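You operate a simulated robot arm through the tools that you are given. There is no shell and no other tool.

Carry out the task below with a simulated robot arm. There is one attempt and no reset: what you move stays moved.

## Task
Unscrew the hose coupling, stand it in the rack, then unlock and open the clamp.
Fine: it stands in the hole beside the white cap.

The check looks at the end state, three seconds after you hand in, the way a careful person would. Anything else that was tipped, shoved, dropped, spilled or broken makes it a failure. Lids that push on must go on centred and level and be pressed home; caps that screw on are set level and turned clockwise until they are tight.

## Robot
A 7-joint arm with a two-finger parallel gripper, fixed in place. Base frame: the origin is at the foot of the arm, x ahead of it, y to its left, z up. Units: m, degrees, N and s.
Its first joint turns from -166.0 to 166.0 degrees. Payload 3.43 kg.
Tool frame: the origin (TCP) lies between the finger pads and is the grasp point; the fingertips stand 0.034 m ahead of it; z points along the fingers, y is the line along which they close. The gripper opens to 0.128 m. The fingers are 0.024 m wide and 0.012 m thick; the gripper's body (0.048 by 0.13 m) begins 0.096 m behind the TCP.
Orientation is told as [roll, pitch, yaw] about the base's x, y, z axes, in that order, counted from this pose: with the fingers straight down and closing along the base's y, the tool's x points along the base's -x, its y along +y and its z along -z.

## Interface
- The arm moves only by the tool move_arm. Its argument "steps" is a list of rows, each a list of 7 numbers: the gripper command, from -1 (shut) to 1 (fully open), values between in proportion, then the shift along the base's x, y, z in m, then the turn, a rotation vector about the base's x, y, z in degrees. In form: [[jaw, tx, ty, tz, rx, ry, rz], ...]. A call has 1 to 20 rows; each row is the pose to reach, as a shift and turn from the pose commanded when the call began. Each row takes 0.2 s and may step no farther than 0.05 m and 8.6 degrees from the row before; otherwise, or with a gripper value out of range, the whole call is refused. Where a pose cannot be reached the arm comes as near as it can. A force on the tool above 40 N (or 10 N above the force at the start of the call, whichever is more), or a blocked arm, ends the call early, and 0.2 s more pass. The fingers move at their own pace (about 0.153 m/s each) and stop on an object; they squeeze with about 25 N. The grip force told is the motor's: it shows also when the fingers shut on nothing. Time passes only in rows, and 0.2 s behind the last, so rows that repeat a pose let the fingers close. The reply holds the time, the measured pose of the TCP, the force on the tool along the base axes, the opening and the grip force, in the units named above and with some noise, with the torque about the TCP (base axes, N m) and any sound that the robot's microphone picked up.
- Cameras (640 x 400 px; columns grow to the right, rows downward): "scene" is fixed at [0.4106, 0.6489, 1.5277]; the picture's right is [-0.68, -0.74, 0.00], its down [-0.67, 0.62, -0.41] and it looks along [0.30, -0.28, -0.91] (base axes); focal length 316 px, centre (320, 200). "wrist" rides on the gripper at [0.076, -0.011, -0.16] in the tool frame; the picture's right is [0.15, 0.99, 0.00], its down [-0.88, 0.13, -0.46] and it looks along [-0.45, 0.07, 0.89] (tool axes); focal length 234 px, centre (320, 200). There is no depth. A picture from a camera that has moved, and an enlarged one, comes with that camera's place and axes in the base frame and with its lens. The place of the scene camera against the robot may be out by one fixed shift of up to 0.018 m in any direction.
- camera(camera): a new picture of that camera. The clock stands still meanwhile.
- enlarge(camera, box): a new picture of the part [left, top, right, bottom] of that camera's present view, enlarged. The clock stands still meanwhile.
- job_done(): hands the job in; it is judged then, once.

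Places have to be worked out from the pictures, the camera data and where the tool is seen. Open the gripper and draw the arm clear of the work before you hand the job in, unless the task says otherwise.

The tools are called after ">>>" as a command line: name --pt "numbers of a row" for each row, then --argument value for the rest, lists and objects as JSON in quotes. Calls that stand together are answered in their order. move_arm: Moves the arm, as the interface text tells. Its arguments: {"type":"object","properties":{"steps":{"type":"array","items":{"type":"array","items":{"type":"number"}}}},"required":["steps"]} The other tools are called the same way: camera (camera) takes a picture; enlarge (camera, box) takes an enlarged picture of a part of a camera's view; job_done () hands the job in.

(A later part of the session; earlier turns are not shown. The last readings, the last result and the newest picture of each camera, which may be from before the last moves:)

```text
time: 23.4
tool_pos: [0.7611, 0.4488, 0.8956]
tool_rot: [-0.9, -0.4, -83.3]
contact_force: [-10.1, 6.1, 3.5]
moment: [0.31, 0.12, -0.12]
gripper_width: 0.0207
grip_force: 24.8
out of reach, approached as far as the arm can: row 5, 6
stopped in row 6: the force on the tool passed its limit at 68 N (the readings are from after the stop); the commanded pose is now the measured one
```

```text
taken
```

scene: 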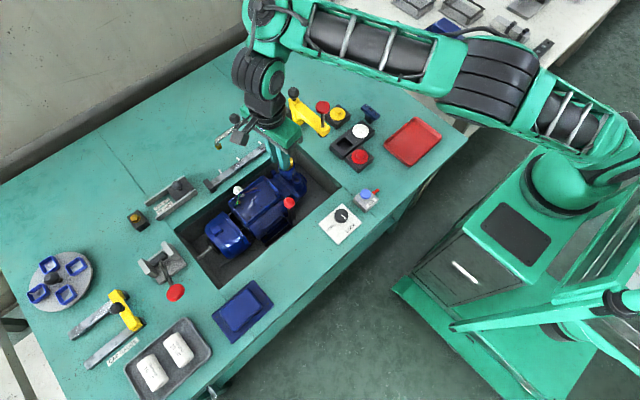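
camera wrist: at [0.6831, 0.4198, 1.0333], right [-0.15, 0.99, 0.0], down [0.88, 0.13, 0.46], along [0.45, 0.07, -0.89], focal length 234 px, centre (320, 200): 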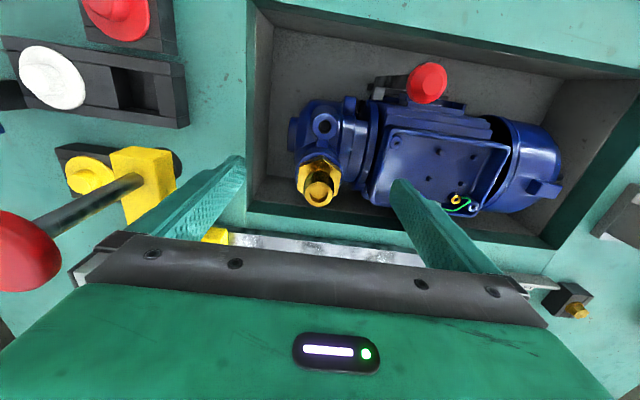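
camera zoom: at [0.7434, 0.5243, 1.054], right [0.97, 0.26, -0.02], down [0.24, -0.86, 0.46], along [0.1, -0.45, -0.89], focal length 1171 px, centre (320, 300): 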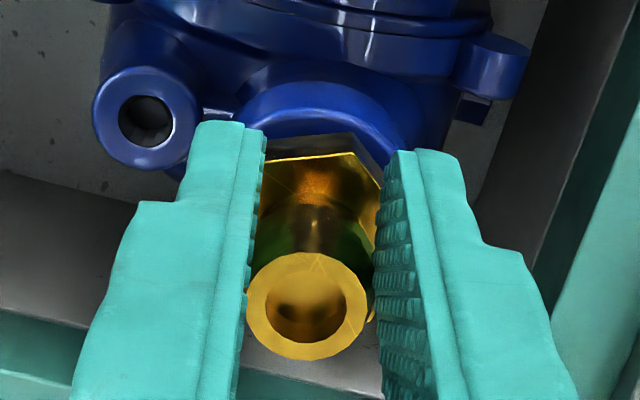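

The wrist hit its limit near yaw +260° and slid up onto the cylinder; the fitting is still seated. I open the jaws gently and lift clear, then unwind.

>>> move_arm --pt "-0.4 0 0 0 0 0 0" --pt "-0.2 0 0 0 0 0 0" --pt "-0.2 0 0 0.01 0 0 0" --pt "-0.2 0 0 0.025 0 0 0" --pt "-0.2 0 0 0.04 0 0 0" --pt "-0.2 0 0 0.04 0 0 0"

>>> camera --camera "wrist"

>>> enlarge --camera "scene" --box '[240, 120, 340, 190]'

```text
time: 24.8
tool_pos: [0.7639, 0.4461, 0.9338]
tool_rot: [-1.0, -0.5, -83.5]
contact_force: [-0.4, -0.1, -0.3]
moment: [-0.01, -0.02, 0.01]
gripper_width: 0.0513
grip_force: 0.0
```

```text
taken
camera wrist: at [0.7464, 0.5223, 1.0929], right [0.97, 0.26, -0.02], down [0.24, -0.85, 0.46], along [0.1, -0.45, -0.89], focal length 234 px, centre (320, 200)
```

wrist: 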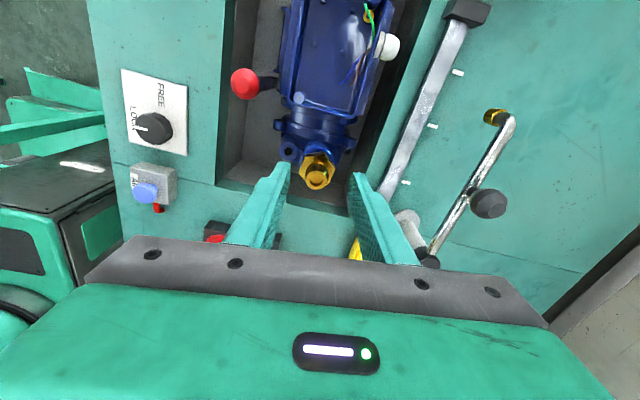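

```text
5.71 times, centred on (290, 155) of scene
camera zoom: at [0.4106, 0.6489, 1.5277], right [-0.68, -0.74, 0.0], down [-0.67, 0.62, -0.41], along [0.3, -0.28, -0.91], focal length 1803 px, centre (491, 457)
```

zoom: 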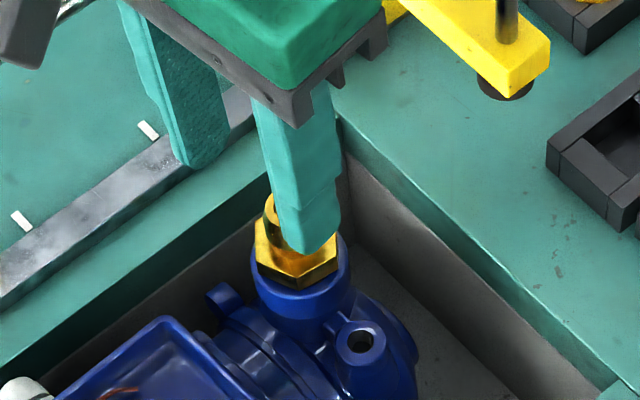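

The fitting remains upright. I unwind the wrist in two calls.

>>> move_arm --pt "0 0 0 0.02 0 0 -8" --pt "0 0 0 0.02 0 0 -16" --pt "0 0 0 0.02 0 0 -24" --pt "0 0 0 0.02 0 0 -32" --pt "0 0 0 0.02 0 0 -40" --pt "0 0 0 0.02 0 0 -48" --pt "0 0 0 0.02 0 0 -56" --pt "0 0 0 0.02 0 0 -64" --pt "0 0 0 0.02 0 0 -72" --pt "0 0 0 0.02 0 0 -80" --pt "0 0 0 0.02 0 0 -88" --pt "0 0 0 0.02 0 0 -96" --pt "0 0 0 0.02 0 0 -104" --pt "0 0 0 0.02 0 0 -112" --pt "0 0 0 0.02 0 0 -120" --pt "0 0 0 0.02 0 0 -128" --pt "0 0 0 0.02 0 0 -136" --pt "0 0 0 0.02 0 0 -144" --pt "0 0 0 0.02 0 0 -152" --pt "0 0 0 0.02 0 0 -160"

>>> camera --camera "wrist"

>>> camera --camera "scene"

```text
time: 29.0
tool_pos: [0.7637, 0.4451, 0.9524]
tool_rot: [-0.9, -0.6, 116.4]
contact_force: [-0.4, 0.3, 0.1]
moment: [0.01, 0.01, -0.01]
gripper_width: 0.064
grip_force: 0.0
```

```text
taken
camera wrist: at [0.8053, 0.3792, 1.1116], right [-0.82, -0.57, -0.01], down [-0.51, 0.72, 0.46], along [-0.25, 0.39, -0.89], focal length 234 px, centre (320, 200)
```

wrist: 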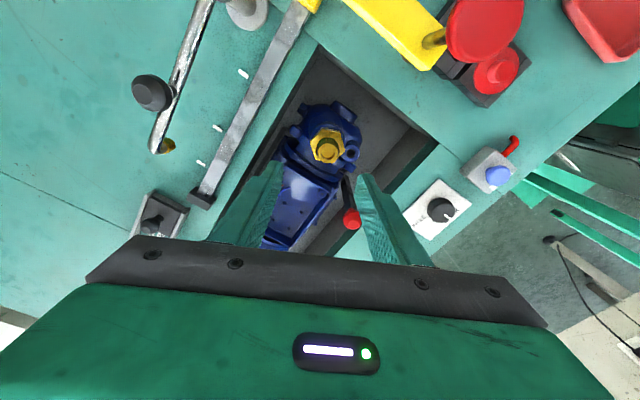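

```text
taken
```

scene: 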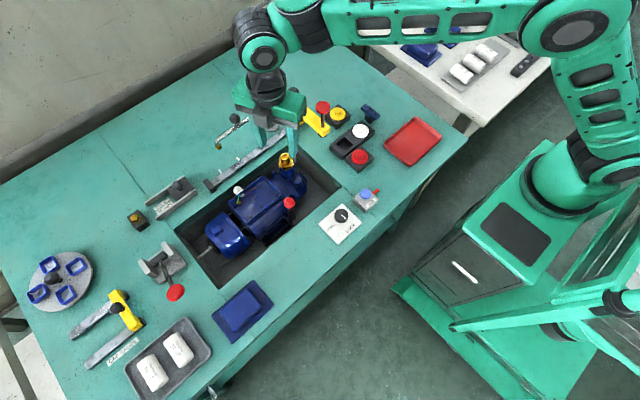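

Now inspect the hex orientation and whether it's risen from the boss.

>>> enlarge --camera "wrist" --box '[300, 120, 356, 170]'

>>> enlarge --camera "scene" --box '[264, 130, 320, 180]'

```text
8.00 times, centred on (328, 145) of wrist
camera zoom: at [0.8053, 0.3792, 1.1116], right [-0.82, -0.57, -0.01], down [-0.51, 0.72, 0.46], along [-0.25, 0.39, -0.89], focal length 1873 px, centre (256, 640)
```

zoom: 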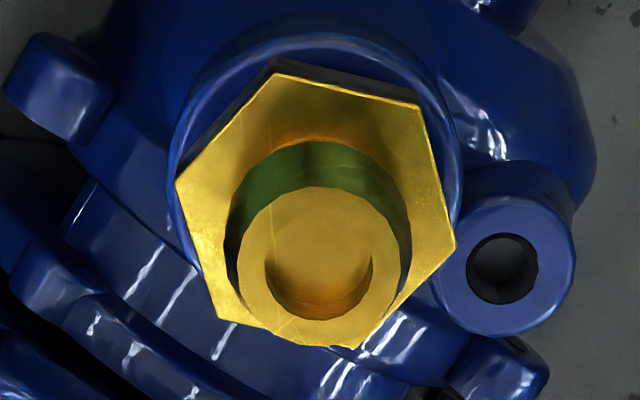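

```text
8.00 times, centred on (292, 155) of scene
camera zoom: at [0.4106, 0.6489, 1.5277], right [-0.68, -0.74, 0.0], down [-0.67, 0.62, -0.41], along [0.3, -0.28, -0.91], focal length 2525 px, centre (544, 560)
```

zoom: 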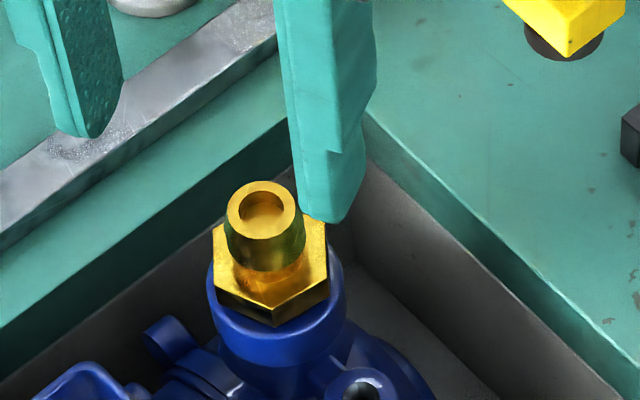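

The pump seems to have shifted by a few mm compared with before. I compare with the same crop taken at the start.

>>> enlarge --camera "scene" --box '[250, 140, 346, 200]'

>>> enlarge --camera "scene" --box '[170, 140, 370, 265]'

```text
6.67 times, centred on (298, 170) of scene
camera zoom: at [0.4106, 0.6489, 1.5277], right [-0.68, -0.74, 0.0], down [-0.67, 0.62, -0.41], along [0.3, -0.28, -0.91], focal length 2104 px, centre (467, 400)
```

zoom: 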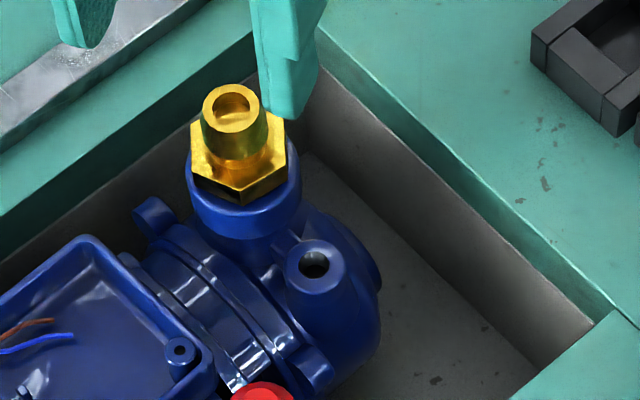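

```text
3.20 times, centred on (270, 202) of scene
camera zoom: at [0.4106, 0.6489, 1.5277], right [-0.68, -0.74, 0.0], down [-0.67, 0.62, -0.41], along [0.3, -0.28, -0.91], focal length 1010 px, centre (480, 192)
```

zoom: 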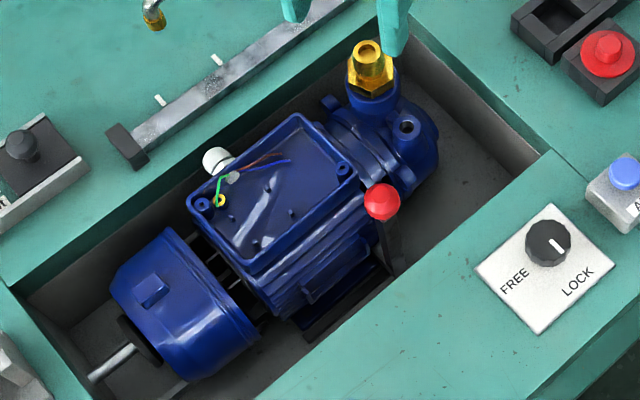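

The pump yawed by a fraction of a degree (coupling now near (0.7645, 0.431)), hex flats now at ~22° from x (so ~262° unscrewed). I'll rotate the gripper to yaw −38° for a fresh long stroke, above the fitting.

>>> move_arm --pt "0 0 -0.003 0 0 0 -8" --pt "0 0 -0.006 0 0 0 -16" --pt "0 0 -0.009 0 0 0 -24" --pt "0 0 -0.012 0 0 0 -32" --pt "0 0.001 -0.014 0 0 0 -40" --pt "0 0.001 -0.014 0 0 0 -48" --pt "0 0.001 -0.014 0 0 0 -56" --pt "0 0.001 -0.014 0 0 0 -64" --pt "0 0.001 -0.014 0 0 0 -72" --pt "0 0.001 -0.014 0 0 0 -80" --pt "0 0.001 -0.014 0 0 0 -88" --pt "0 0.001 -0.014 0 0 0 -96" --pt "0 0.001 -0.014 0 0 0 -104" --pt "0 0.001 -0.014 0 0 0 -112" --pt "0 0.001 -0.014 0 0 0 -120" --pt "0 0.001 -0.014 0 0 0 -128" --pt "0 0.001 -0.014 0 0 0 -136" --pt "0 0.001 -0.014 0 0 0 -144" --pt "0 0.001 -0.014 0 0 0 -152" --pt "0 0.001 -0.014 0 0 0 -154"

>>> enlarge --camera "wrist" --box '[280, 130, 360, 200]'

>>> enlarge --camera "scene" --box '[250, 130, 330, 190]'

```text
time: 33.2
tool_pos: [0.7635, 0.4311, 0.9542]
tool_rot: [-0.9, -0.7, -37.6]
contact_force: [-0.5, 0.5, -0.4]
moment: [-0.01, -0.01, -0.01]
gripper_width: 0.0641
grip_force: 0.0
```

```text
5.71 times, centred on (320, 165) of wrist
camera zoom: at [0.6967, 0.4711, 1.1116], right [0.49, 0.87, -0.02], down [0.78, -0.43, 0.46], along [0.4, -0.24, -0.89], focal length 1338 px, centre (320, 400)
```

zoom: 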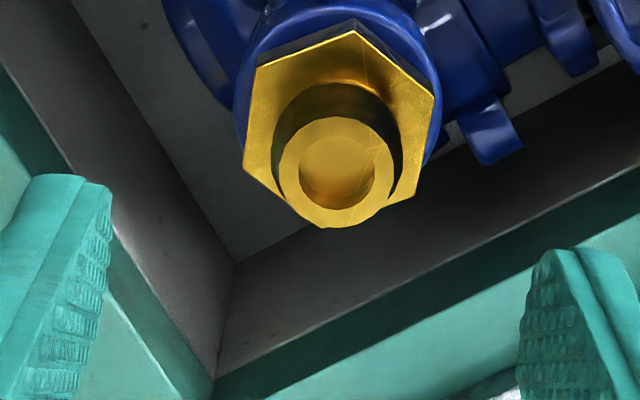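

```text
6.67 times, centred on (290, 160) of scene
camera zoom: at [0.4106, 0.6489, 1.5277], right [-0.68, -0.74, 0.0], down [-0.67, 0.62, -0.41], along [0.3, -0.28, -0.91], focal length 2104 px, centre (520, 467)
```

zoom: 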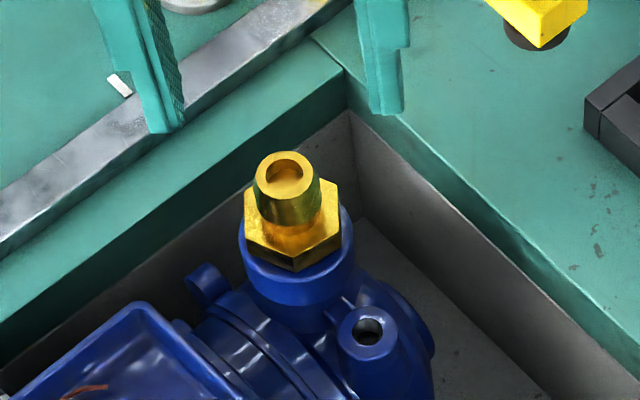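

Two-view estimate puts the axis at (0.763, 0.433). I level the tool (rx +1.1°), then descend to z≈0.879 around the hex.

>>> move_arm --pt "0 0 0.001 -0.01 1.1 0 0" --pt "0 0 0.002 -0.03 1.1 0 0" --pt "0 0 0.002 -0.05 1.1 0 0" --pt "0 0 0.002 -0.065 1.1 0 0" --pt "0 0 0.002 -0.075 1.1 0 0" --pt "0 0 0.002 -0.075 1.1 0 0"

>>> enlarge --camera "wrist" --box '[280, 140, 360, 220]'

```text
time: 34.6
tool_pos: [0.7658, 0.4332, 0.8767]
tool_rot: [0.0, 0.0, -37.5]
contact_force: [0.6, -0.1, 0.1]
moment: [-0.01, 0.0, 0.02]
gripper_width: 0.0638
grip_force: 0.1
```

```text
5.00 times, centred on (320, 180) of wrist
camera zoom: at [0.697, 0.4703, 1.0371], right [0.49, 0.87, 0.0], down [0.78, -0.43, 0.45], along [0.4, -0.22, -0.89], focal length 1171 px, centre (320, 300)
```

zoom: 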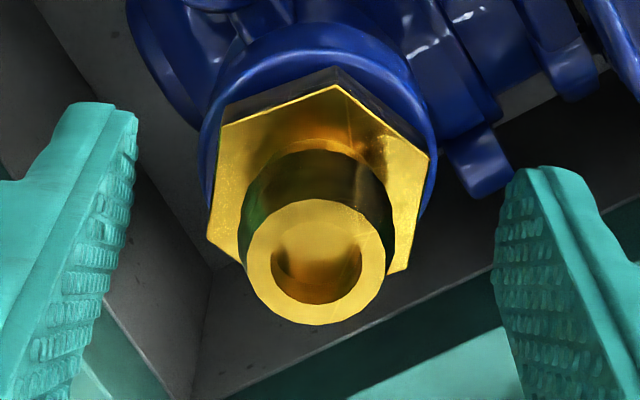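

Aligned with the hex. Fine-tune by −1.5 mm in x and +2 mm up, and close on the flats.

>>> move_arm --pt "0 -0.0015 0.0003 0.002 0 0 0" --pt "-0.5 -0.0015 0.0003 0.002 0 0 0" --pt "-1 -0.0015 0.0003 0.002 0 0 0" --pt "-1 -0.0015 0.0003 0.002 0 0 0" --pt "-1 -0.0015 0.0003 0.002 0 0 0"

>>> enlarge --camera "wrist" --box '[280, 140, 360, 220]'

```text
time: 35.8
tool_pos: [0.7635, 0.4339, 0.8803]
tool_rot: [0.0, 0.0, -37.5]
contact_force: [0.8, 1.4, -0.4]
moment: [0.06, -0.02, 0.03]
gripper_width: 0.0377
grip_force: 24.4
```

```text
5.00 times, centred on (320, 180) of wrist
camera zoom: at [0.6954, 0.4705, 1.0392], right [0.49, 0.87, 0.0], down [0.78, -0.43, 0.45], along [0.4, -0.22, -0.89], focal length 1171 px, centre (320, 300)
```

zoom: 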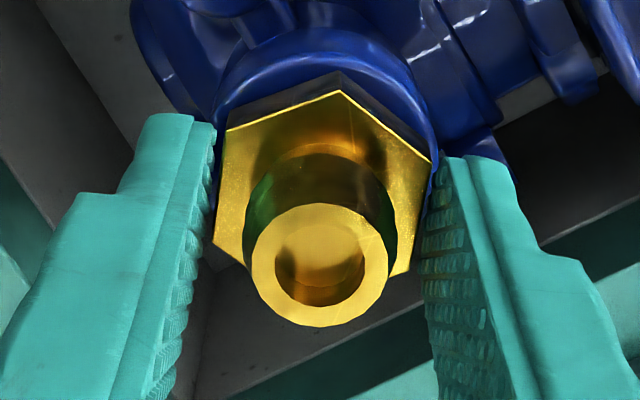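

Well-centred grip (almost no side force). Turn 152° counter-clockwise with a 1 mm rise.

>>> move_arm --pt "-1 0 0 0 0 0 8" --pt "-1 0 0 0 0 0 16" --pt "-1 0 0 0 0 0 24" --pt "-1 0 0 0 0 0 32" --pt "-1 0 0 0.0003 0 0 40" --pt "-1 0 0 0.0003 0 0 48" --pt "-1 0 0 0.0003 0 0 56" --pt "-1 0 0 0.0005 0 0 64" --pt "-1 0 0 0.0005 0 0 72" --pt "-1 0 0 0.0005 0 0 80" --pt "-1 0 0 0.0007 0 0 88" --pt "-1 0 0 0.0007 0 0 96" --pt "-1 0 0 0.0007 0 0 104" --pt "-1 0 0 0.001 0 0 112" --pt "-1 0 0 0.001 0 0 120" --pt "-1 0 0 0.001 0 0 128" --pt "-1 0 0 0.001 0 0 136" --pt "-1 0 0 0.001 0 0 142" --pt "-1 0 0 0.001 0 0 142"

>>> enlarge --camera "wrist" --box '[280, 140, 360, 220]'

>>> enlarge --camera "scene" --box '[250, 130, 330, 190]'

```text
time: 39.8
tool_pos: [0.762, 0.4322, 0.8808]
tool_rot: [0.2, -0.1, 104.6]
contact_force: [5.7, 2.4, 6.8]
moment: [0.03, -0.27, 0.01]
gripper_width: 0.0378
grip_force: 25.1
```

```text
5.00 times, centred on (320, 180) of wrist
camera zoom: at [0.7922, 0.3625, 1.0406], right [-0.92, -0.39, 0.0], down [-0.35, 0.82, 0.46], along [-0.18, 0.42, -0.89], focal length 1171 px, centre (320, 300)
```

zoom: 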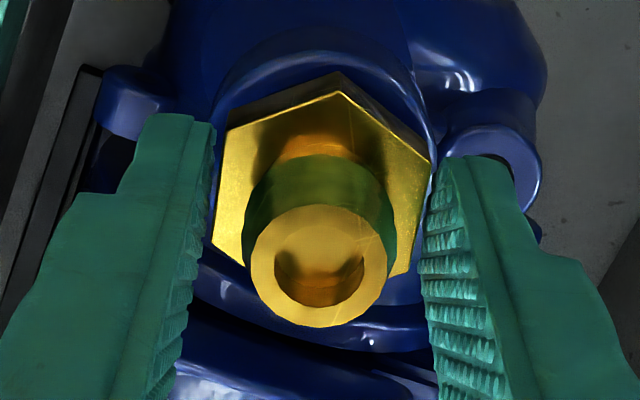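

```text
6.67 times, centred on (290, 160) of scene
camera zoom: at [0.4106, 0.6489, 1.5277], right [-0.68, -0.74, 0.0], down [-0.67, 0.62, -0.41], along [0.3, -0.28, -0.91], focal length 2104 px, centre (520, 467)
```

zoom: 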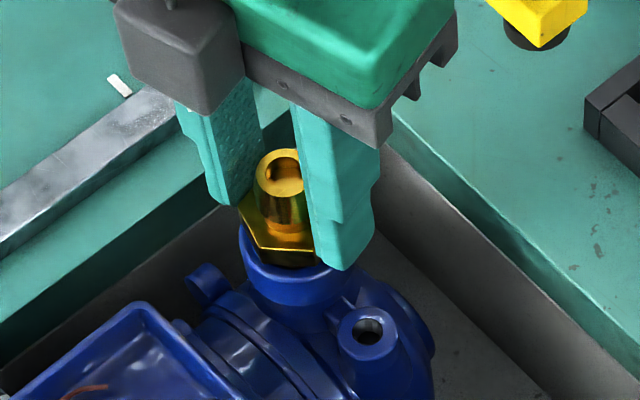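

Turned 142° more, upward force 7 N – it is climbing. Continue 128° with a larger rise.

>>> move_arm --pt "-1 0.0007 0.0003 0.001 0 0 0" --pt "-1 0.0007 0.0003 0.001 0 0 8" --pt "-1 0.0007 0.0003 0.001 0 0 16" --pt "-1 0.0007 0.0003 0.001 0 0 24" --pt "-1 0.0007 0.0003 0.0013 0 0 32" --pt "-1 0.0007 0.0003 0.0013 0 0 40" --pt "-1 0.0007 0.0003 0.0015 0 0 48" --pt "-1 0.0007 0.0003 0.0015 0 0 56" --pt "-1 0.0007 0.0003 0.0018 0 0 64" --pt "-1 0.0007 0.0003 0.002 0 0 72" --pt "-1 0.0007 0.0003 0.002 0 0 80" --pt "-1 0.0007 0.0003 0.002 0 0 88" --pt "-1 0.0007 0.0003 0.0022 0 0 96" --pt "-1 0.0007 0.0003 0.0022 0 0 104" --pt "-1 0.0007 0.0003 0.0025 0 0 112" --pt "-1 0.0007 0.0003 0.0025 0 0 120" --pt "-1 0.0007 0.0003 0.0025 0 0 126" --pt "-1 0.0007 0.0003 0.0025 0 0 126"

>>> enlarge --camera "wrist" --box '[280, 140, 360, 220]'

>>> enlarge --camera "scene" --box '[250, 130, 330, 190]'

```text
time: 43.6
tool_pos: [0.764, 0.4344, 0.8835]
tool_rot: [-0.1, 0.0, -129.4]
contact_force: [0.3, 0.3, -0.4]
moment: [0.04, -0.02, -0.47]
gripper_width: 0.037
grip_force: 25.3
```

```text
5.00 times, centred on (320, 180) of wrist
camera zoom: at [0.8026, 0.4996, 1.0433], right [0.86, -0.52, 0.0], down [-0.46, -0.76, 0.46], along [-0.24, -0.39, -0.89], focal length 1171 px, centre (320, 300)
```

zoom: 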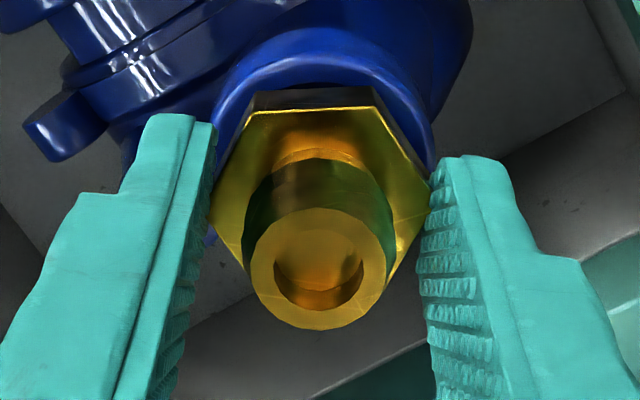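

```text
6.67 times, centred on (290, 160) of scene
camera zoom: at [0.4106, 0.6489, 1.5277], right [-0.68, -0.74, 0.0], down [-0.67, 0.62, -0.41], along [0.3, -0.28, -0.91], focal length 2104 px, centre (520, 467)
```

zoom: 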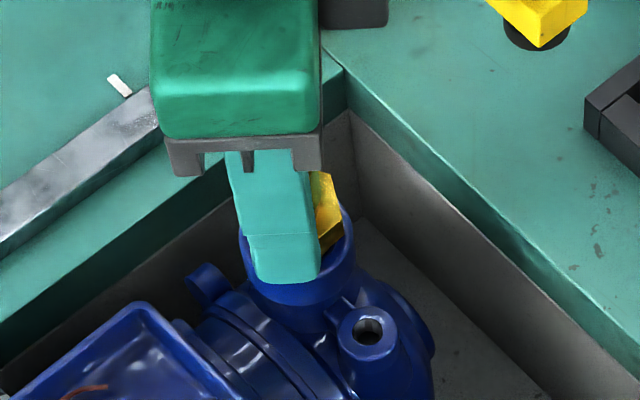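

The hex slipped in the jaws near the end. I open, lift, and inspect.

>>> move_arm --pt "-0.3 0 0 0 0 0 0" --pt "0 0 0 0 0 0 0" --pt "0 0 0 0.02 0 0 0" --pt "0 0 0 0.045 0 0 0" --pt "0 0 0 0.07 0 0 0" --pt "0 0 0 0.07 0 0 0"

>>> enlarge --camera "wrist" --box '[280, 130, 360, 200]'

>>> enlarge --camera "scene" --box '[264, 130, 320, 180]'

```text
time: 45.0
tool_pos: [0.7635, 0.4346, 0.9537]
tool_rot: [-0.1, 0.0, -129.5]
contact_force: [0.6, 0.1, 0.0]
moment: [0.0, -0.02, 0.01]
gripper_width: 0.064
grip_force: 0.1
```

```text
5.71 times, centred on (320, 165) of wrist
camera zoom: at [0.8026, 0.4994, 1.1144], right [0.86, -0.52, 0.0], down [-0.46, -0.76, 0.46], along [-0.24, -0.39, -0.89], focal length 1338 px, centre (320, 400)
```

zoom: 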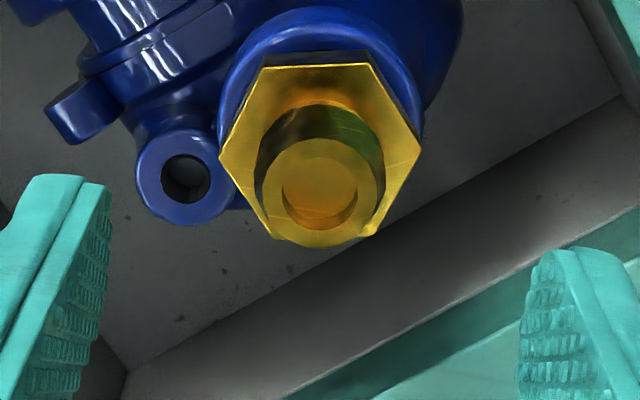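

```text
8.00 times, centred on (292, 155) of scene
camera zoom: at [0.4106, 0.6489, 1.5277], right [-0.68, -0.74, 0.0], down [-0.67, 0.62, -0.41], along [0.3, -0.28, -0.91], focal length 2525 px, centre (544, 560)
```

zoom: 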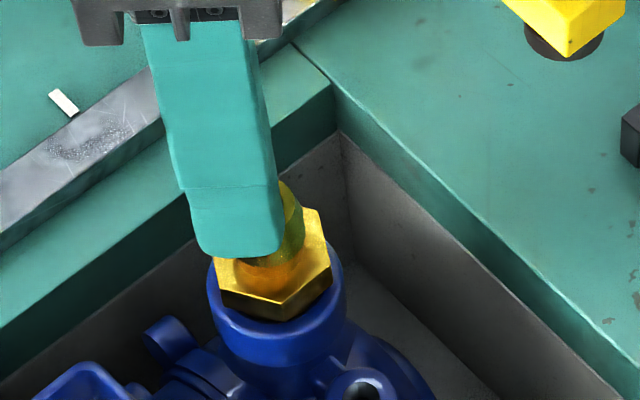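

The hex flats are now at ~31.7°. I unwind to yaw −28.3° (two calls) for another stroke.

>>> move_arm --pt "0 0 0 0 0 0 -8.5" --pt "0 0 0 0 0 0 -17" --pt "0 0 0 0 0 0 -25.5" --pt "0 0 0 0 0 0 -34" --pt "0 0 0 0 0 0 -42.5" --pt "0 0 0 0 0 0 -51" --pt "0 0 0 0 0 0 -59.5" --pt "0 0 0 0 0 0 -68" --pt "0 0 0 0 0 0 -76.5" --pt "0 0 0 0 0 0 -85" --pt "0 0 0 0 0 0 -93.5" --pt "0 0 0 0 0 0 -102" --pt "0 0 0 0 0 0 -110.5" --pt "0 0 0 0 0 0 -119" --pt "0 0 0 0 0 0 -127.5" --pt "0 0 0 0 0 0 -136" --pt "0 0 0 0 0 0 -144.5" --pt "0 0 0 0 0 0 -153" --pt "0 0 0 0 0 0 -161.5" --pt "0 0 0 0 0 0 -170"

>>> move_arm --pt "0 0 0 0 0 0 -8" --pt "0 0 0 0 0 0 -16" --pt "0 0 0 0 0 0 -24" --pt "0 0 0 0 0 0 -32" --pt "0 0 0 0 0 0 -40" --pt "0 0 0 0 0 0 -48" --pt "0 0 0 0 0 0 -56" --pt "0 0 0 0 0 0 -64" --pt "0 0 0 0 0 0 -72" --pt "0 0 0 0 0 0 -80" --pt "0 0 0 0 0 0 -88" --pt "0 0 0 0 0 0 -88.8" --pt "0 0 0 0 0 0 -88.8"

>>> enlarge --camera "wrist" --box '[280, 130, 360, 200]'

>>> enlarge --camera "scene" --box '[264, 130, 320, 180]'

```text
time: 49.2
tool_pos: [0.763, 0.4345, 0.9536]
tool_rot: [0.1, 0.1, 60.4]
contact_force: [0.1, 0.4, 0.6]
moment: [0.01, -0.02, 0.0]
gripper_width: 0.064
grip_force: 0.1
```

```text
time: 52.0
tool_pos: [0.7632, 0.4343, 0.9519]
tool_rot: [0.0, 0.1, -28.4]
contact_force: [-0.1, -0.4, -0.4]
moment: [-0.02, 0.0, 0.0]
gripper_width: 0.0639
grip_force: 0.0
```

```text
5.71 times, centred on (320, 165) of wrist
camera zoom: at [0.6906, 0.4595, 1.1126], right [0.34, 0.94, 0.0], down [0.84, -0.3, 0.45], along [0.43, -0.16, -0.89], focal length 1338 px, centre (320, 400)
```

zoom: 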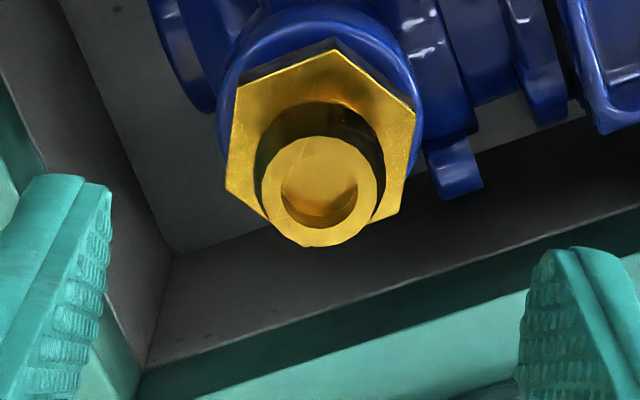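

```text
8.00 times, centred on (292, 155) of scene
camera zoom: at [0.4106, 0.6489, 1.5277], right [-0.68, -0.74, 0.0], down [-0.67, 0.62, -0.41], along [0.3, -0.28, -0.91], focal length 2525 px, centre (544, 560)
```

zoom: 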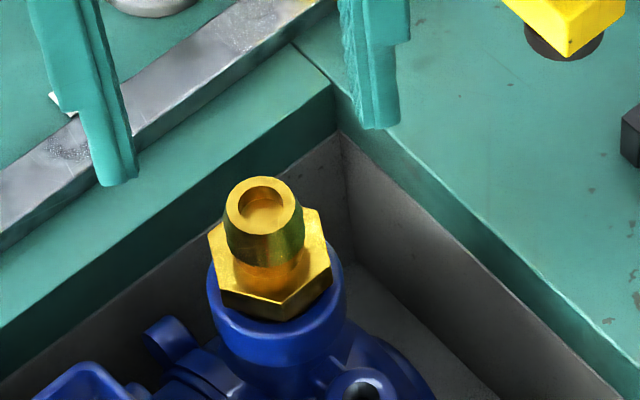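

The fitting has risen by roughly 3–5 mm (top ≈0.881). I descend to TCP z≈0.881 around the hex.

>>> move_arm --pt "0 -0.001 -0.001 -0.02 0 0 0" --pt "0 -0.001 -0.001 -0.045 0 0 0" --pt "0 -0.001 -0.001 -0.065 0 0 0" --pt "0 -0.001 -0.001 -0.071 0 0 0" --pt "0 -0.001 -0.001 -0.071 0 0 0"

>>> enlarge --camera "wrist" --box '[280, 140, 360, 220]'

```text
time: 53.2
tool_pos: [0.7622, 0.4325, 0.8832]
tool_rot: [0.0, 0.2, -28.3]
contact_force: [0.4, -1.0, 0.1]
moment: [-0.01, 0.02, 0.01]
gripper_width: 0.0639
grip_force: 0.0
```

```text
5.00 times, centred on (320, 180) of wrist
camera zoom: at [0.6892, 0.4585, 1.0416], right [0.34, 0.94, 0.0], down [0.84, -0.3, 0.45], along [0.43, -0.15, -0.89], focal length 1171 px, centre (320, 300)
```

zoom: 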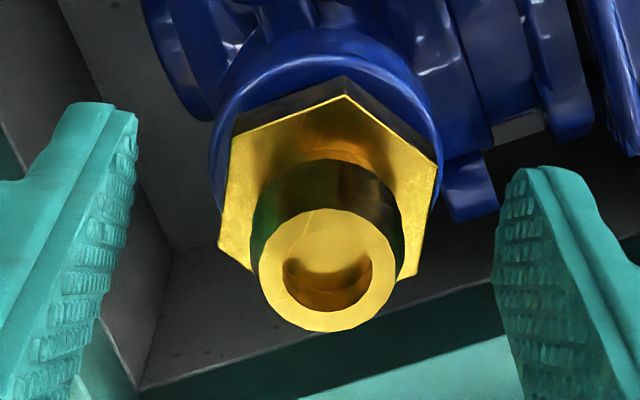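

Centre offset ~1.8 mm to the right in the image; the hex has risen so I can also go 2.5 mm lower for more overlap. Correct and close.

>>> move_arm --pt "0 0.0006 0.0017 -0.0025 0 0 0" --pt "-0.5 0.0006 0.0017 -0.0025 0 0 0" --pt "-1 0.0006 0.0017 -0.0025 0 0 0" --pt "-1 0.0006 0.0017 -0.0025 0 0 0" --pt "-1 0.0006 0.0017 -0.0025 0 0 0"

>>> enlarge --camera "wrist" --box '[280, 140, 360, 220]'

```text
time: 54.4
tool_pos: [0.7621, 0.4344, 0.8796]
tool_rot: [-0.1, 0.2, -28.2]
contact_force: [-6.1, -7.0, -0.2]
moment: [-0.29, 0.23, 0.0]
gripper_width: 0.0379
grip_force: 25.1
```

```text
5.00 times, centred on (320, 180) of wrist
camera zoom: at [0.6898, 0.4599, 1.0393], right [0.34, 0.94, 0.0], down [0.84, -0.3, 0.45], along [0.43, -0.16, -0.89], focal length 1171 px, centre (320, 300)
```

zoom: 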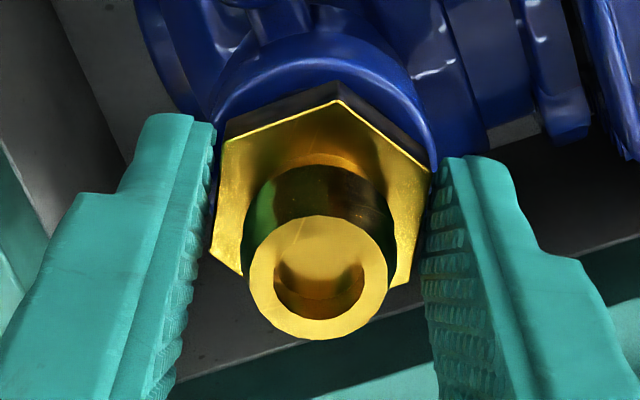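

Good grip. Relieve side force and turn 144° with ~1.1 mm rise.

>>> move_arm --pt "-1 -0.0007 -0.001 0 0 0 0" --pt "-1 -0.0007 -0.001 0.0001 0 0 8" --pt "-1 -0.0007 -0.001 0.0001 0 0 16" --pt "-1 -0.0007 -0.001 0.0002 0 0 24" --pt "-1 -0.0007 -0.001 0.0003 0 0 32" --pt "-1 -0.0007 -0.001 0.0003 0 0 40" --pt "-1 -0.0006 -0.0009 0.0004 0 0 48" --pt "-1 -0.0005 -0.0008 0.0005 0 0 56" --pt "-1 -0.0004 -0.0007 0.0005 0 0 64" --pt "-1 -0.0003 -0.0006 0.0006 0 0 72" --pt "-1 -0.0002 -0.0005 0.0007 0 0 80" --pt "-1 -0.0001 -0.0004 0.0007 0 0 88" --pt "-1 0 -0.0003 0.0008 0 0 96" --pt "-1 0 -0.0003 0.0008 0 0 104" --pt "-1 0 -0.0003 0.0009 0 0 112" --pt "-1 0 -0.0003 0.001 0 0 120" --pt "-1 0 -0.0003 0.001 0 0 128" --pt "-1 0 -0.0003 0.0011 0 0 136" --pt "-1 0 -0.0003 0.0011 0 0 136"

>>> enlarge --camera "wrist" --box '[280, 140, 360, 220]'

>>> enlarge --camera "scene" --box '[264, 130, 320, 180]'

```text
time: 58.4
tool_pos: [0.7628, 0.4343, 0.8803]
tool_rot: [0.2, 0.0, 107.9]
contact_force: [4.0, -0.8, -0.9]
moment: [0.0, -0.11, -0.31]
gripper_width: 0.0371
grip_force: 24.7
```

```text
5.00 times, centred on (320, 180) of wrist
camera zoom: at [0.7961, 0.3655, 1.04], right [-0.9, -0.44, 0.0], down [-0.39, 0.8, 0.46], along [-0.2, 0.41, -0.89], focal length 1171 px, centre (320, 300)
```

zoom: 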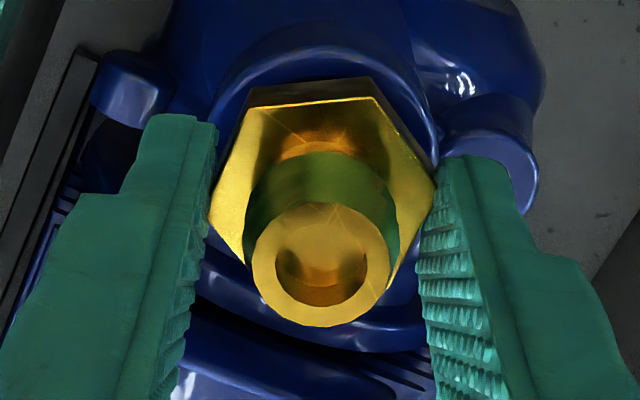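

```text
8.00 times, centred on (292, 155) of scene
camera zoom: at [0.4106, 0.6489, 1.5277], right [-0.68, -0.74, 0.0], down [-0.67, 0.62, -0.41], along [0.3, -0.28, -0.91], focal length 2525 px, centre (544, 560)
```

zoom: 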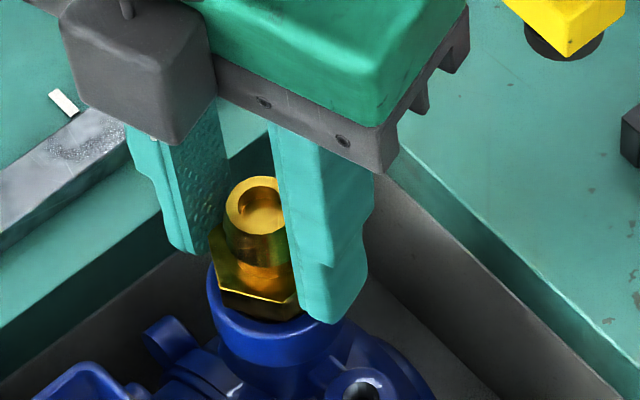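

The hex angle is unchanged (31.5°) — it only turned to 450° total (1.25 turns) and now meets a stop, so it is fully unscrewed. I'll release, unwind to yaw 0 and grip the upper cylinder to lift it out.

>>> move_arm --pt "-0.3 0 0 0 0 0 0" --pt "0 0 0 0 0 0 0" --pt "0 0 0 0.02 0 0 0" --pt "0 0 0 0.045 0 0 -8" --pt "0 0 0 0.05 0 0 -16" --pt "0 0 0 0.05 0 0 -24" --pt "0 0 0 0.05 0 0 -32" --pt "0 0 0 0.05 0 0 -40" --pt "0 0 0 0.05 0 0 -48" --pt "0 0 0 0.05 0 0 -56" --pt "0 0 0 0.05 0 0 -64" --pt "0 0 0 0.05 0 0 -72" --pt "0 0 0 0.05 0 0 -80" --pt "0 0 0 0.05 0 0 -88" --pt "0 0 0 0.05 0 0 -96" --pt "0 0 0 0.05 0 0 -104" --pt "0 0 0 0.05 0 0 -108" --pt "0 0 0 0.05 0 0 -108"

>>> enlarge --camera "wrist" --box '[280, 130, 360, 200]'

>>> enlarge --camera "scene" --box '[264, 130, 320, 180]'

```text
time: 62.2
tool_pos: [0.7629, 0.4335, 0.9304]
tool_rot: [0.0, 0.1, -0.4]
contact_force: [-0.4, -0.6, -0.4]
moment: [0.02, -0.02, 0.02]
gripper_width: 0.0638
grip_force: 0.1
```

```text
5.71 times, centred on (320, 165) of wrist
camera zoom: at [0.6867, 0.423, 1.0904], right [-0.14, 0.99, 0.0], down [0.88, 0.12, 0.45], along [0.45, 0.06, -0.89], focal length 1338 px, centre (320, 400)
```

zoom: 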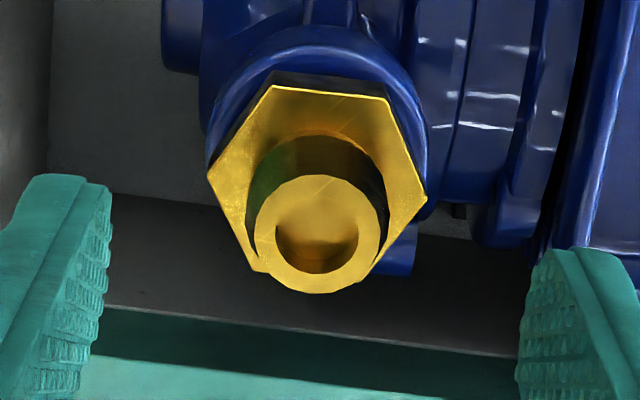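

```text
8.00 times, centred on (292, 155) of scene
camera zoom: at [0.4106, 0.6489, 1.5277], right [-0.68, -0.74, 0.0], down [-0.67, 0.62, -0.41], along [0.3, -0.28, -0.91], focal length 2525 px, centre (544, 560)
```

zoom: 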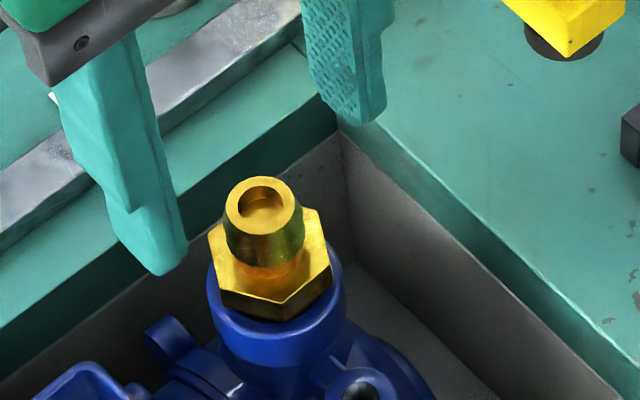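

Cylinder axis (0.7625, 0.433). Lower to TCP z≈0.890 and close on the cylinder.

>>> move_arm --pt "0 -0.0004 -0.0006 -0.02 0 0 0.4" --pt "0 -0.0004 -0.0006 -0.035 0 0 0.4" --pt "0 -0.0004 -0.0006 -0.04 0 0 0.4" --pt "-0.4 -0.0004 -0.0006 -0.04 0 0 0.4" --pt "-0.8 -0.0004 -0.0006 -0.04 0 0 0.4" --pt "-1 -0.0004 -0.0006 -0.04 0 0 0.4" --pt "-1 -0.0004 -0.0006 -0.04 0 0 0.4"

>>> enlarge --camera "wrist" --box '[280, 140, 360, 220]'

>>> enlarge --camera "scene" --box '[264, 130, 320, 180]'

```text
time: 63.8
tool_pos: [0.7624, 0.4346, 0.8905]
tool_rot: [0.0, 0.1, 0.1]
contact_force: [0.0, 0.1, -0.1]
moment: [-0.03, 0.03, 0.0]
gripper_width: 0.023
grip_force: 24.8
```

```text
5.00 times, centred on (320, 180) of wrist
camera zoom: at [0.6859, 0.4219, 1.05], right [-0.15, 0.99, 0.0], down [0.88, 0.13, 0.45], along [0.45, 0.07, -0.89], focal length 1171 px, centre (320, 300)
```

zoom: 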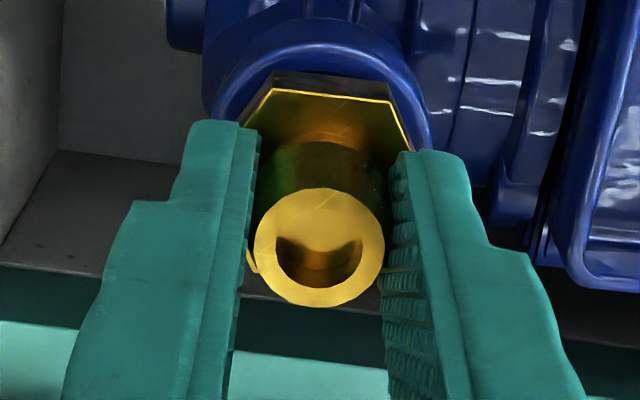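

```text
8.00 times, centred on (292, 155) of scene
camera zoom: at [0.4106, 0.6489, 1.5277], right [-0.68, -0.74, 0.0], down [-0.67, 0.62, -0.41], along [0.3, -0.28, -0.91], focal length 2525 px, centre (544, 560)
```

zoom: 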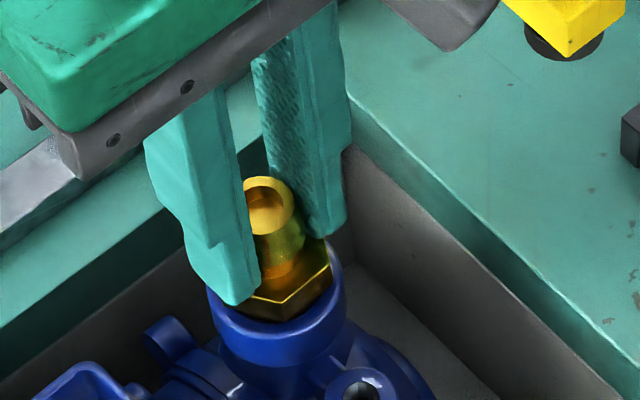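

Gripped at 23 mm on the cylinder with no side force. I lift gently by 10 mm and check the forces.

>>> move_arm --pt "-1 0 0 0.002 0 0 0" --pt "-1 0 0 0.004 0 0 0" --pt "-1 0 0 0.006 0 0 0" --pt "-1 0 0 0.008 0 0 0" --pt "-1 0 0 0.01 0 0 0" --pt "-1 0 0 0.01 0 0 0"

>>> enlarge --camera "wrist" --box '[280, 140, 360, 220]'

>>> enlarge --camera "scene" --box '[264, 130, 320, 180]'

```text
time: 65.2
tool_pos: [0.7621, 0.4342, 0.9009]
tool_rot: [0.0, 0.2, 0.1]
contact_force: [0.0, 0.0, -0.9]
moment: [0.0, 0.01, -0.02]
gripper_width: 0.0227
grip_force: 24.5
```

```text
5.00 times, centred on (320, 180) of wrist
camera zoom: at [0.6862, 0.422, 1.0601], right [-0.15, 0.99, 0.0], down [0.88, 0.13, 0.45], along [0.45, 0.07, -0.89], focal length 1171 px, centre (320, 300)
```

zoom: 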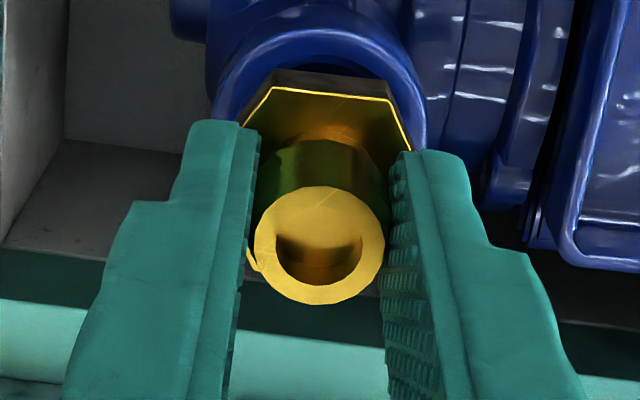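

```text
8.00 times, centred on (292, 155) of scene
camera zoom: at [0.4106, 0.6489, 1.5277], right [-0.68, -0.74, 0.0], down [-0.67, 0.62, -0.41], along [0.3, -0.28, -0.91], focal length 2525 px, centre (544, 560)
```

zoom: 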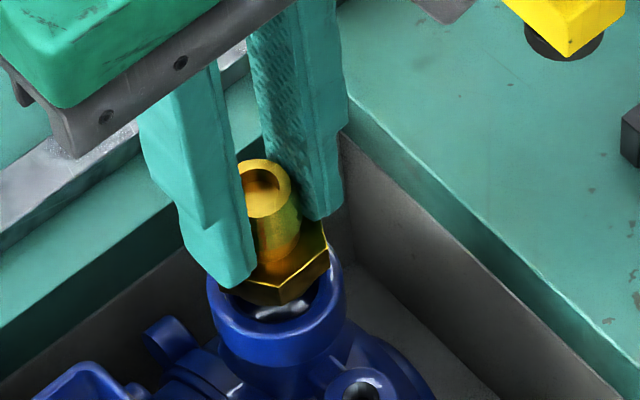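

It came free. Lift further and look at its lower part.

>>> move_arm --pt "-1 0 0 0.01 0 0 0" --pt "-1 0 0 0.025 0 0 0" --pt "-1 0 0 0.045 0 0 0" --pt "-1 0 0 0.065 0 0 0" --pt "-1 0 0 0.075 0 0 0" --pt "-1 0 0 0.08 0 0 0" --pt "-1 0 0 0.08 0 0 0"

>>> enlarge --camera "scene" --box '[240, 110, 340, 185]'

>>> camera --camera "wrist"

>>> enlarge --camera "wrist" --box '[30, 60, 230, 185]'

```text
time: 66.8
tool_pos: [0.7618, 0.4323, 0.9809]
tool_rot: [0.0, 0.1, 0.1]
contact_force: [-1.0, -0.1, -0.6]
moment: [0.05, 0.02, 0.0]
gripper_width: 0.0224
grip_force: 24.9
```

```text
5.33 times, centred on (290, 148) of scene
camera zoom: at [0.4106, 0.6489, 1.5277], right [-0.68, -0.74, 0.0], down [-0.67, 0.62, -0.41], along [0.3, -0.28, -0.91], focal length 1683 px, centre (480, 480)
```

zoom: 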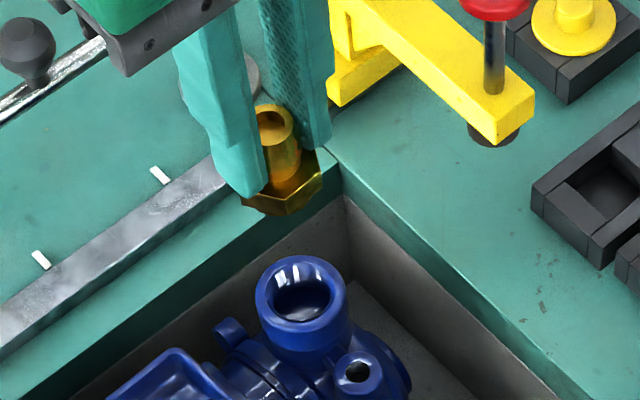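

```text
taken
camera wrist: at [0.6866, 0.4218, 1.1403], right [-0.15, 0.99, 0.0], down [0.88, 0.13, 0.45], along [0.45, 0.07, -0.89], focal length 234 px, centre (320, 200)
```

wrist: 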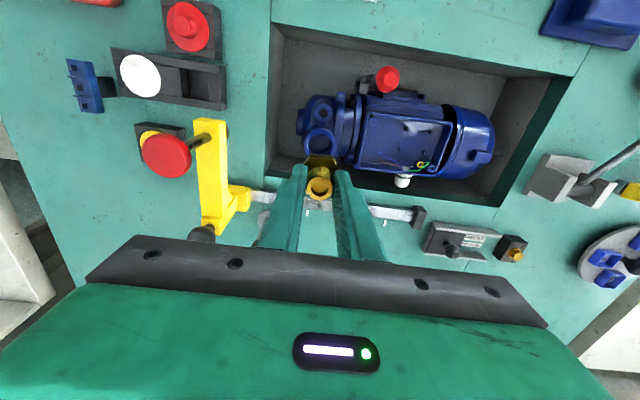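

```text
3.20 times, centred on (130, 122) of wrist
camera zoom: at [0.6866, 0.4218, 1.1403], right [-0.15, 0.99, 0.0], down [0.88, 0.13, 0.45], along [0.45, 0.07, -0.89], focal length 749 px, centre (928, 448)
```

zoom: 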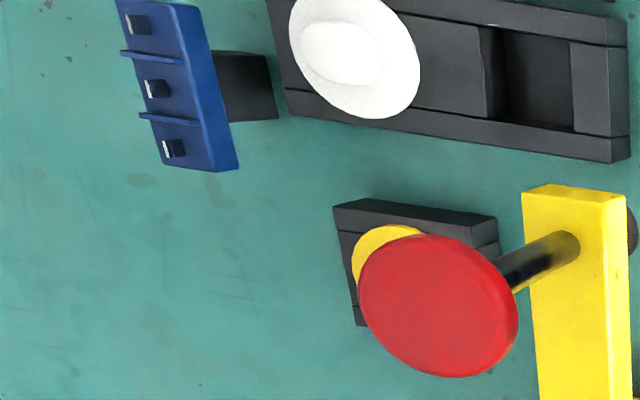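

The boss is empty and the coupling is free. Rack hole measures ~31 mm square centred near (0.715, 0.27), so the hex will rest on the rack with the stub in the hole. A tall red knob stands near (0.757, 0.31, z≈0.96), so I go up to z≈1.05 and turn to yaw 48° to keep the gripper body clear of it, then move above the rack.

>>> move_arm --pt "-1 0 0 0.02 0 0 4" --pt "-1 0 0 0.045 0 0 12" --pt "-1 0 0 0.065 0 0 20" --pt "-1 0 0 0.07 0 0 28" --pt "-1 0 0 0.07 0 0 36" --pt "-1 0 0 0.07 0 0 44" --pt "-1 -0.005 -0.01 0.07 0 0 48" --pt "-1 -0.01 -0.03 0.07 0 0 48" --pt "-1 -0.015 -0.05 0.07 0 0 48" --pt "-1 -0.02 -0.07 0.07 0 0 48" --pt "-1 -0.025 -0.09 0.07 0 0 48" --pt "-1 -0.03 -0.11 0.07 0 0 48" --pt "-1 -0.037 -0.13 0.07 0 0 48" --pt "-1 -0.043 -0.15 0.07 0 0 48" --pt "-1 -0.047 -0.16 0.07 0 0 48" --pt "-1 -0.047 -0.162 0.07 0 0 48" --pt "-1 -0.047 -0.162 0.07 0 0 48"

>>> camera --camera "wrist"

>>> enlarge --camera "wrist" --box '[270, 80, 390, 200]'

>>> camera --camera "scene"

```text
time: 70.4
tool_pos: [0.7168, 0.2711, 1.051]
tool_rot: [0.1, 0.1, 48.0]
contact_force: [0.0, 0.5, -0.8]
moment: [-0.01, -0.02, -0.02]
gripper_width: 0.0224
grip_force: 24.8
```

```text
taken
camera wrist: at [0.6734, 0.2072, 1.2105], right [-0.83, 0.55, 0.0], down [0.49, 0.74, 0.45], along [0.25, 0.38, -0.89], focal length 234 px, centre (320, 200)
```

wrist: 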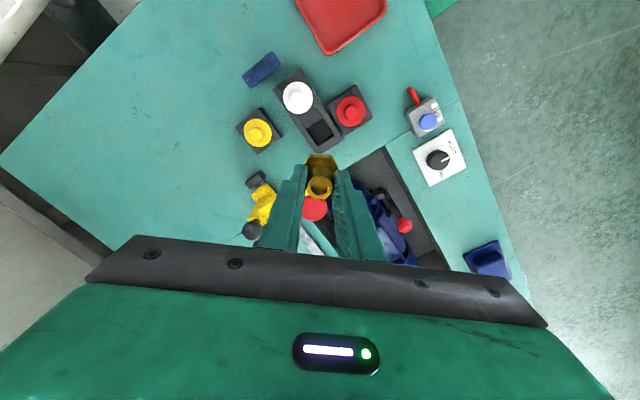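

```text
3.33 times, centred on (330, 140) of wrist
camera zoom: at [0.6734, 0.2072, 1.2105], right [-0.83, 0.55, 0.0], down [0.49, 0.74, 0.45], along [0.25, 0.38, -0.89], focal length 781 px, centre (287, 400)
```

zoom: 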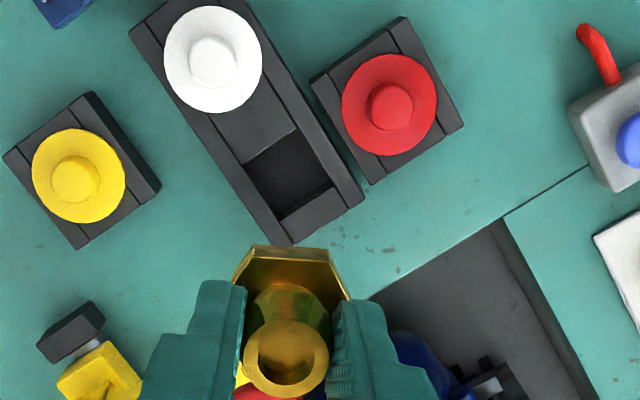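

```text
taken
```

scene: 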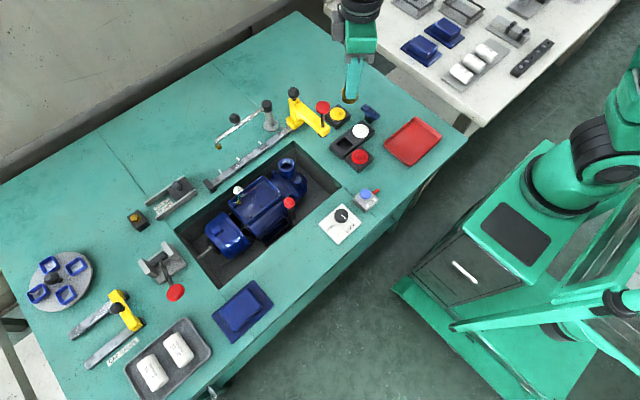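

Rack hole centre computes to about (0.715, 0.272) with rack top near z≈0.82. I check the coupling's seat in the gripper closely.

>>> enlarge --camera "wrist" --box '[280, 140, 360, 220]'

>>> enlarge --camera "scene" --box '[310, 50, 390, 180]'

```text
5.00 times, centred on (320, 180) of wrist
camera zoom: at [0.6734, 0.2072, 1.2105], right [-0.83, 0.55, 0.0], down [0.49, 0.74, 0.45], along [0.25, 0.38, -0.89], focal length 1171 px, centre (320, 300)
```

zoom: 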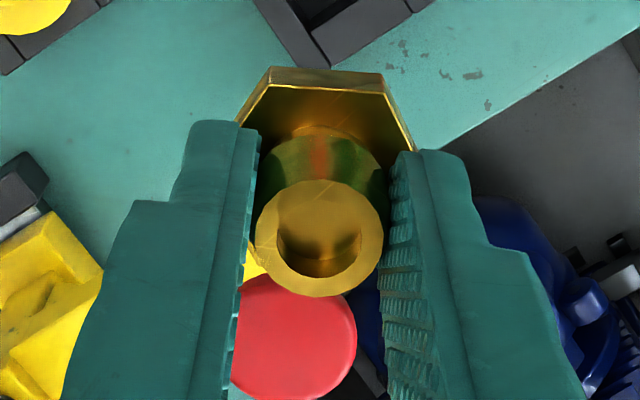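

```text
3.08 times, centred on (350, 115) of scene
camera zoom: at [0.4106, 0.6489, 1.5277], right [-0.68, -0.74, 0.0], down [-0.67, 0.62, -0.41], along [0.3, -0.28, -0.91], focal length 971 px, centre (228, 462)
```

zoom: 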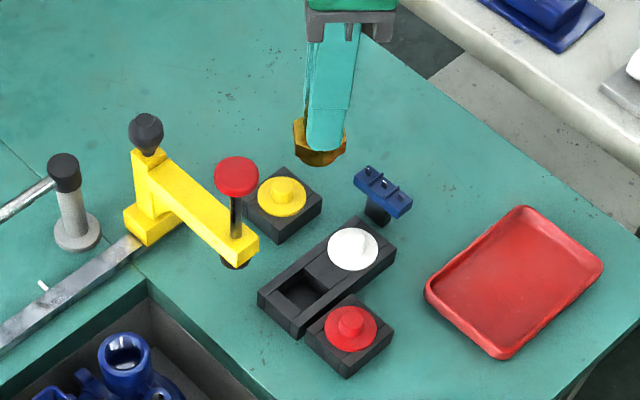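

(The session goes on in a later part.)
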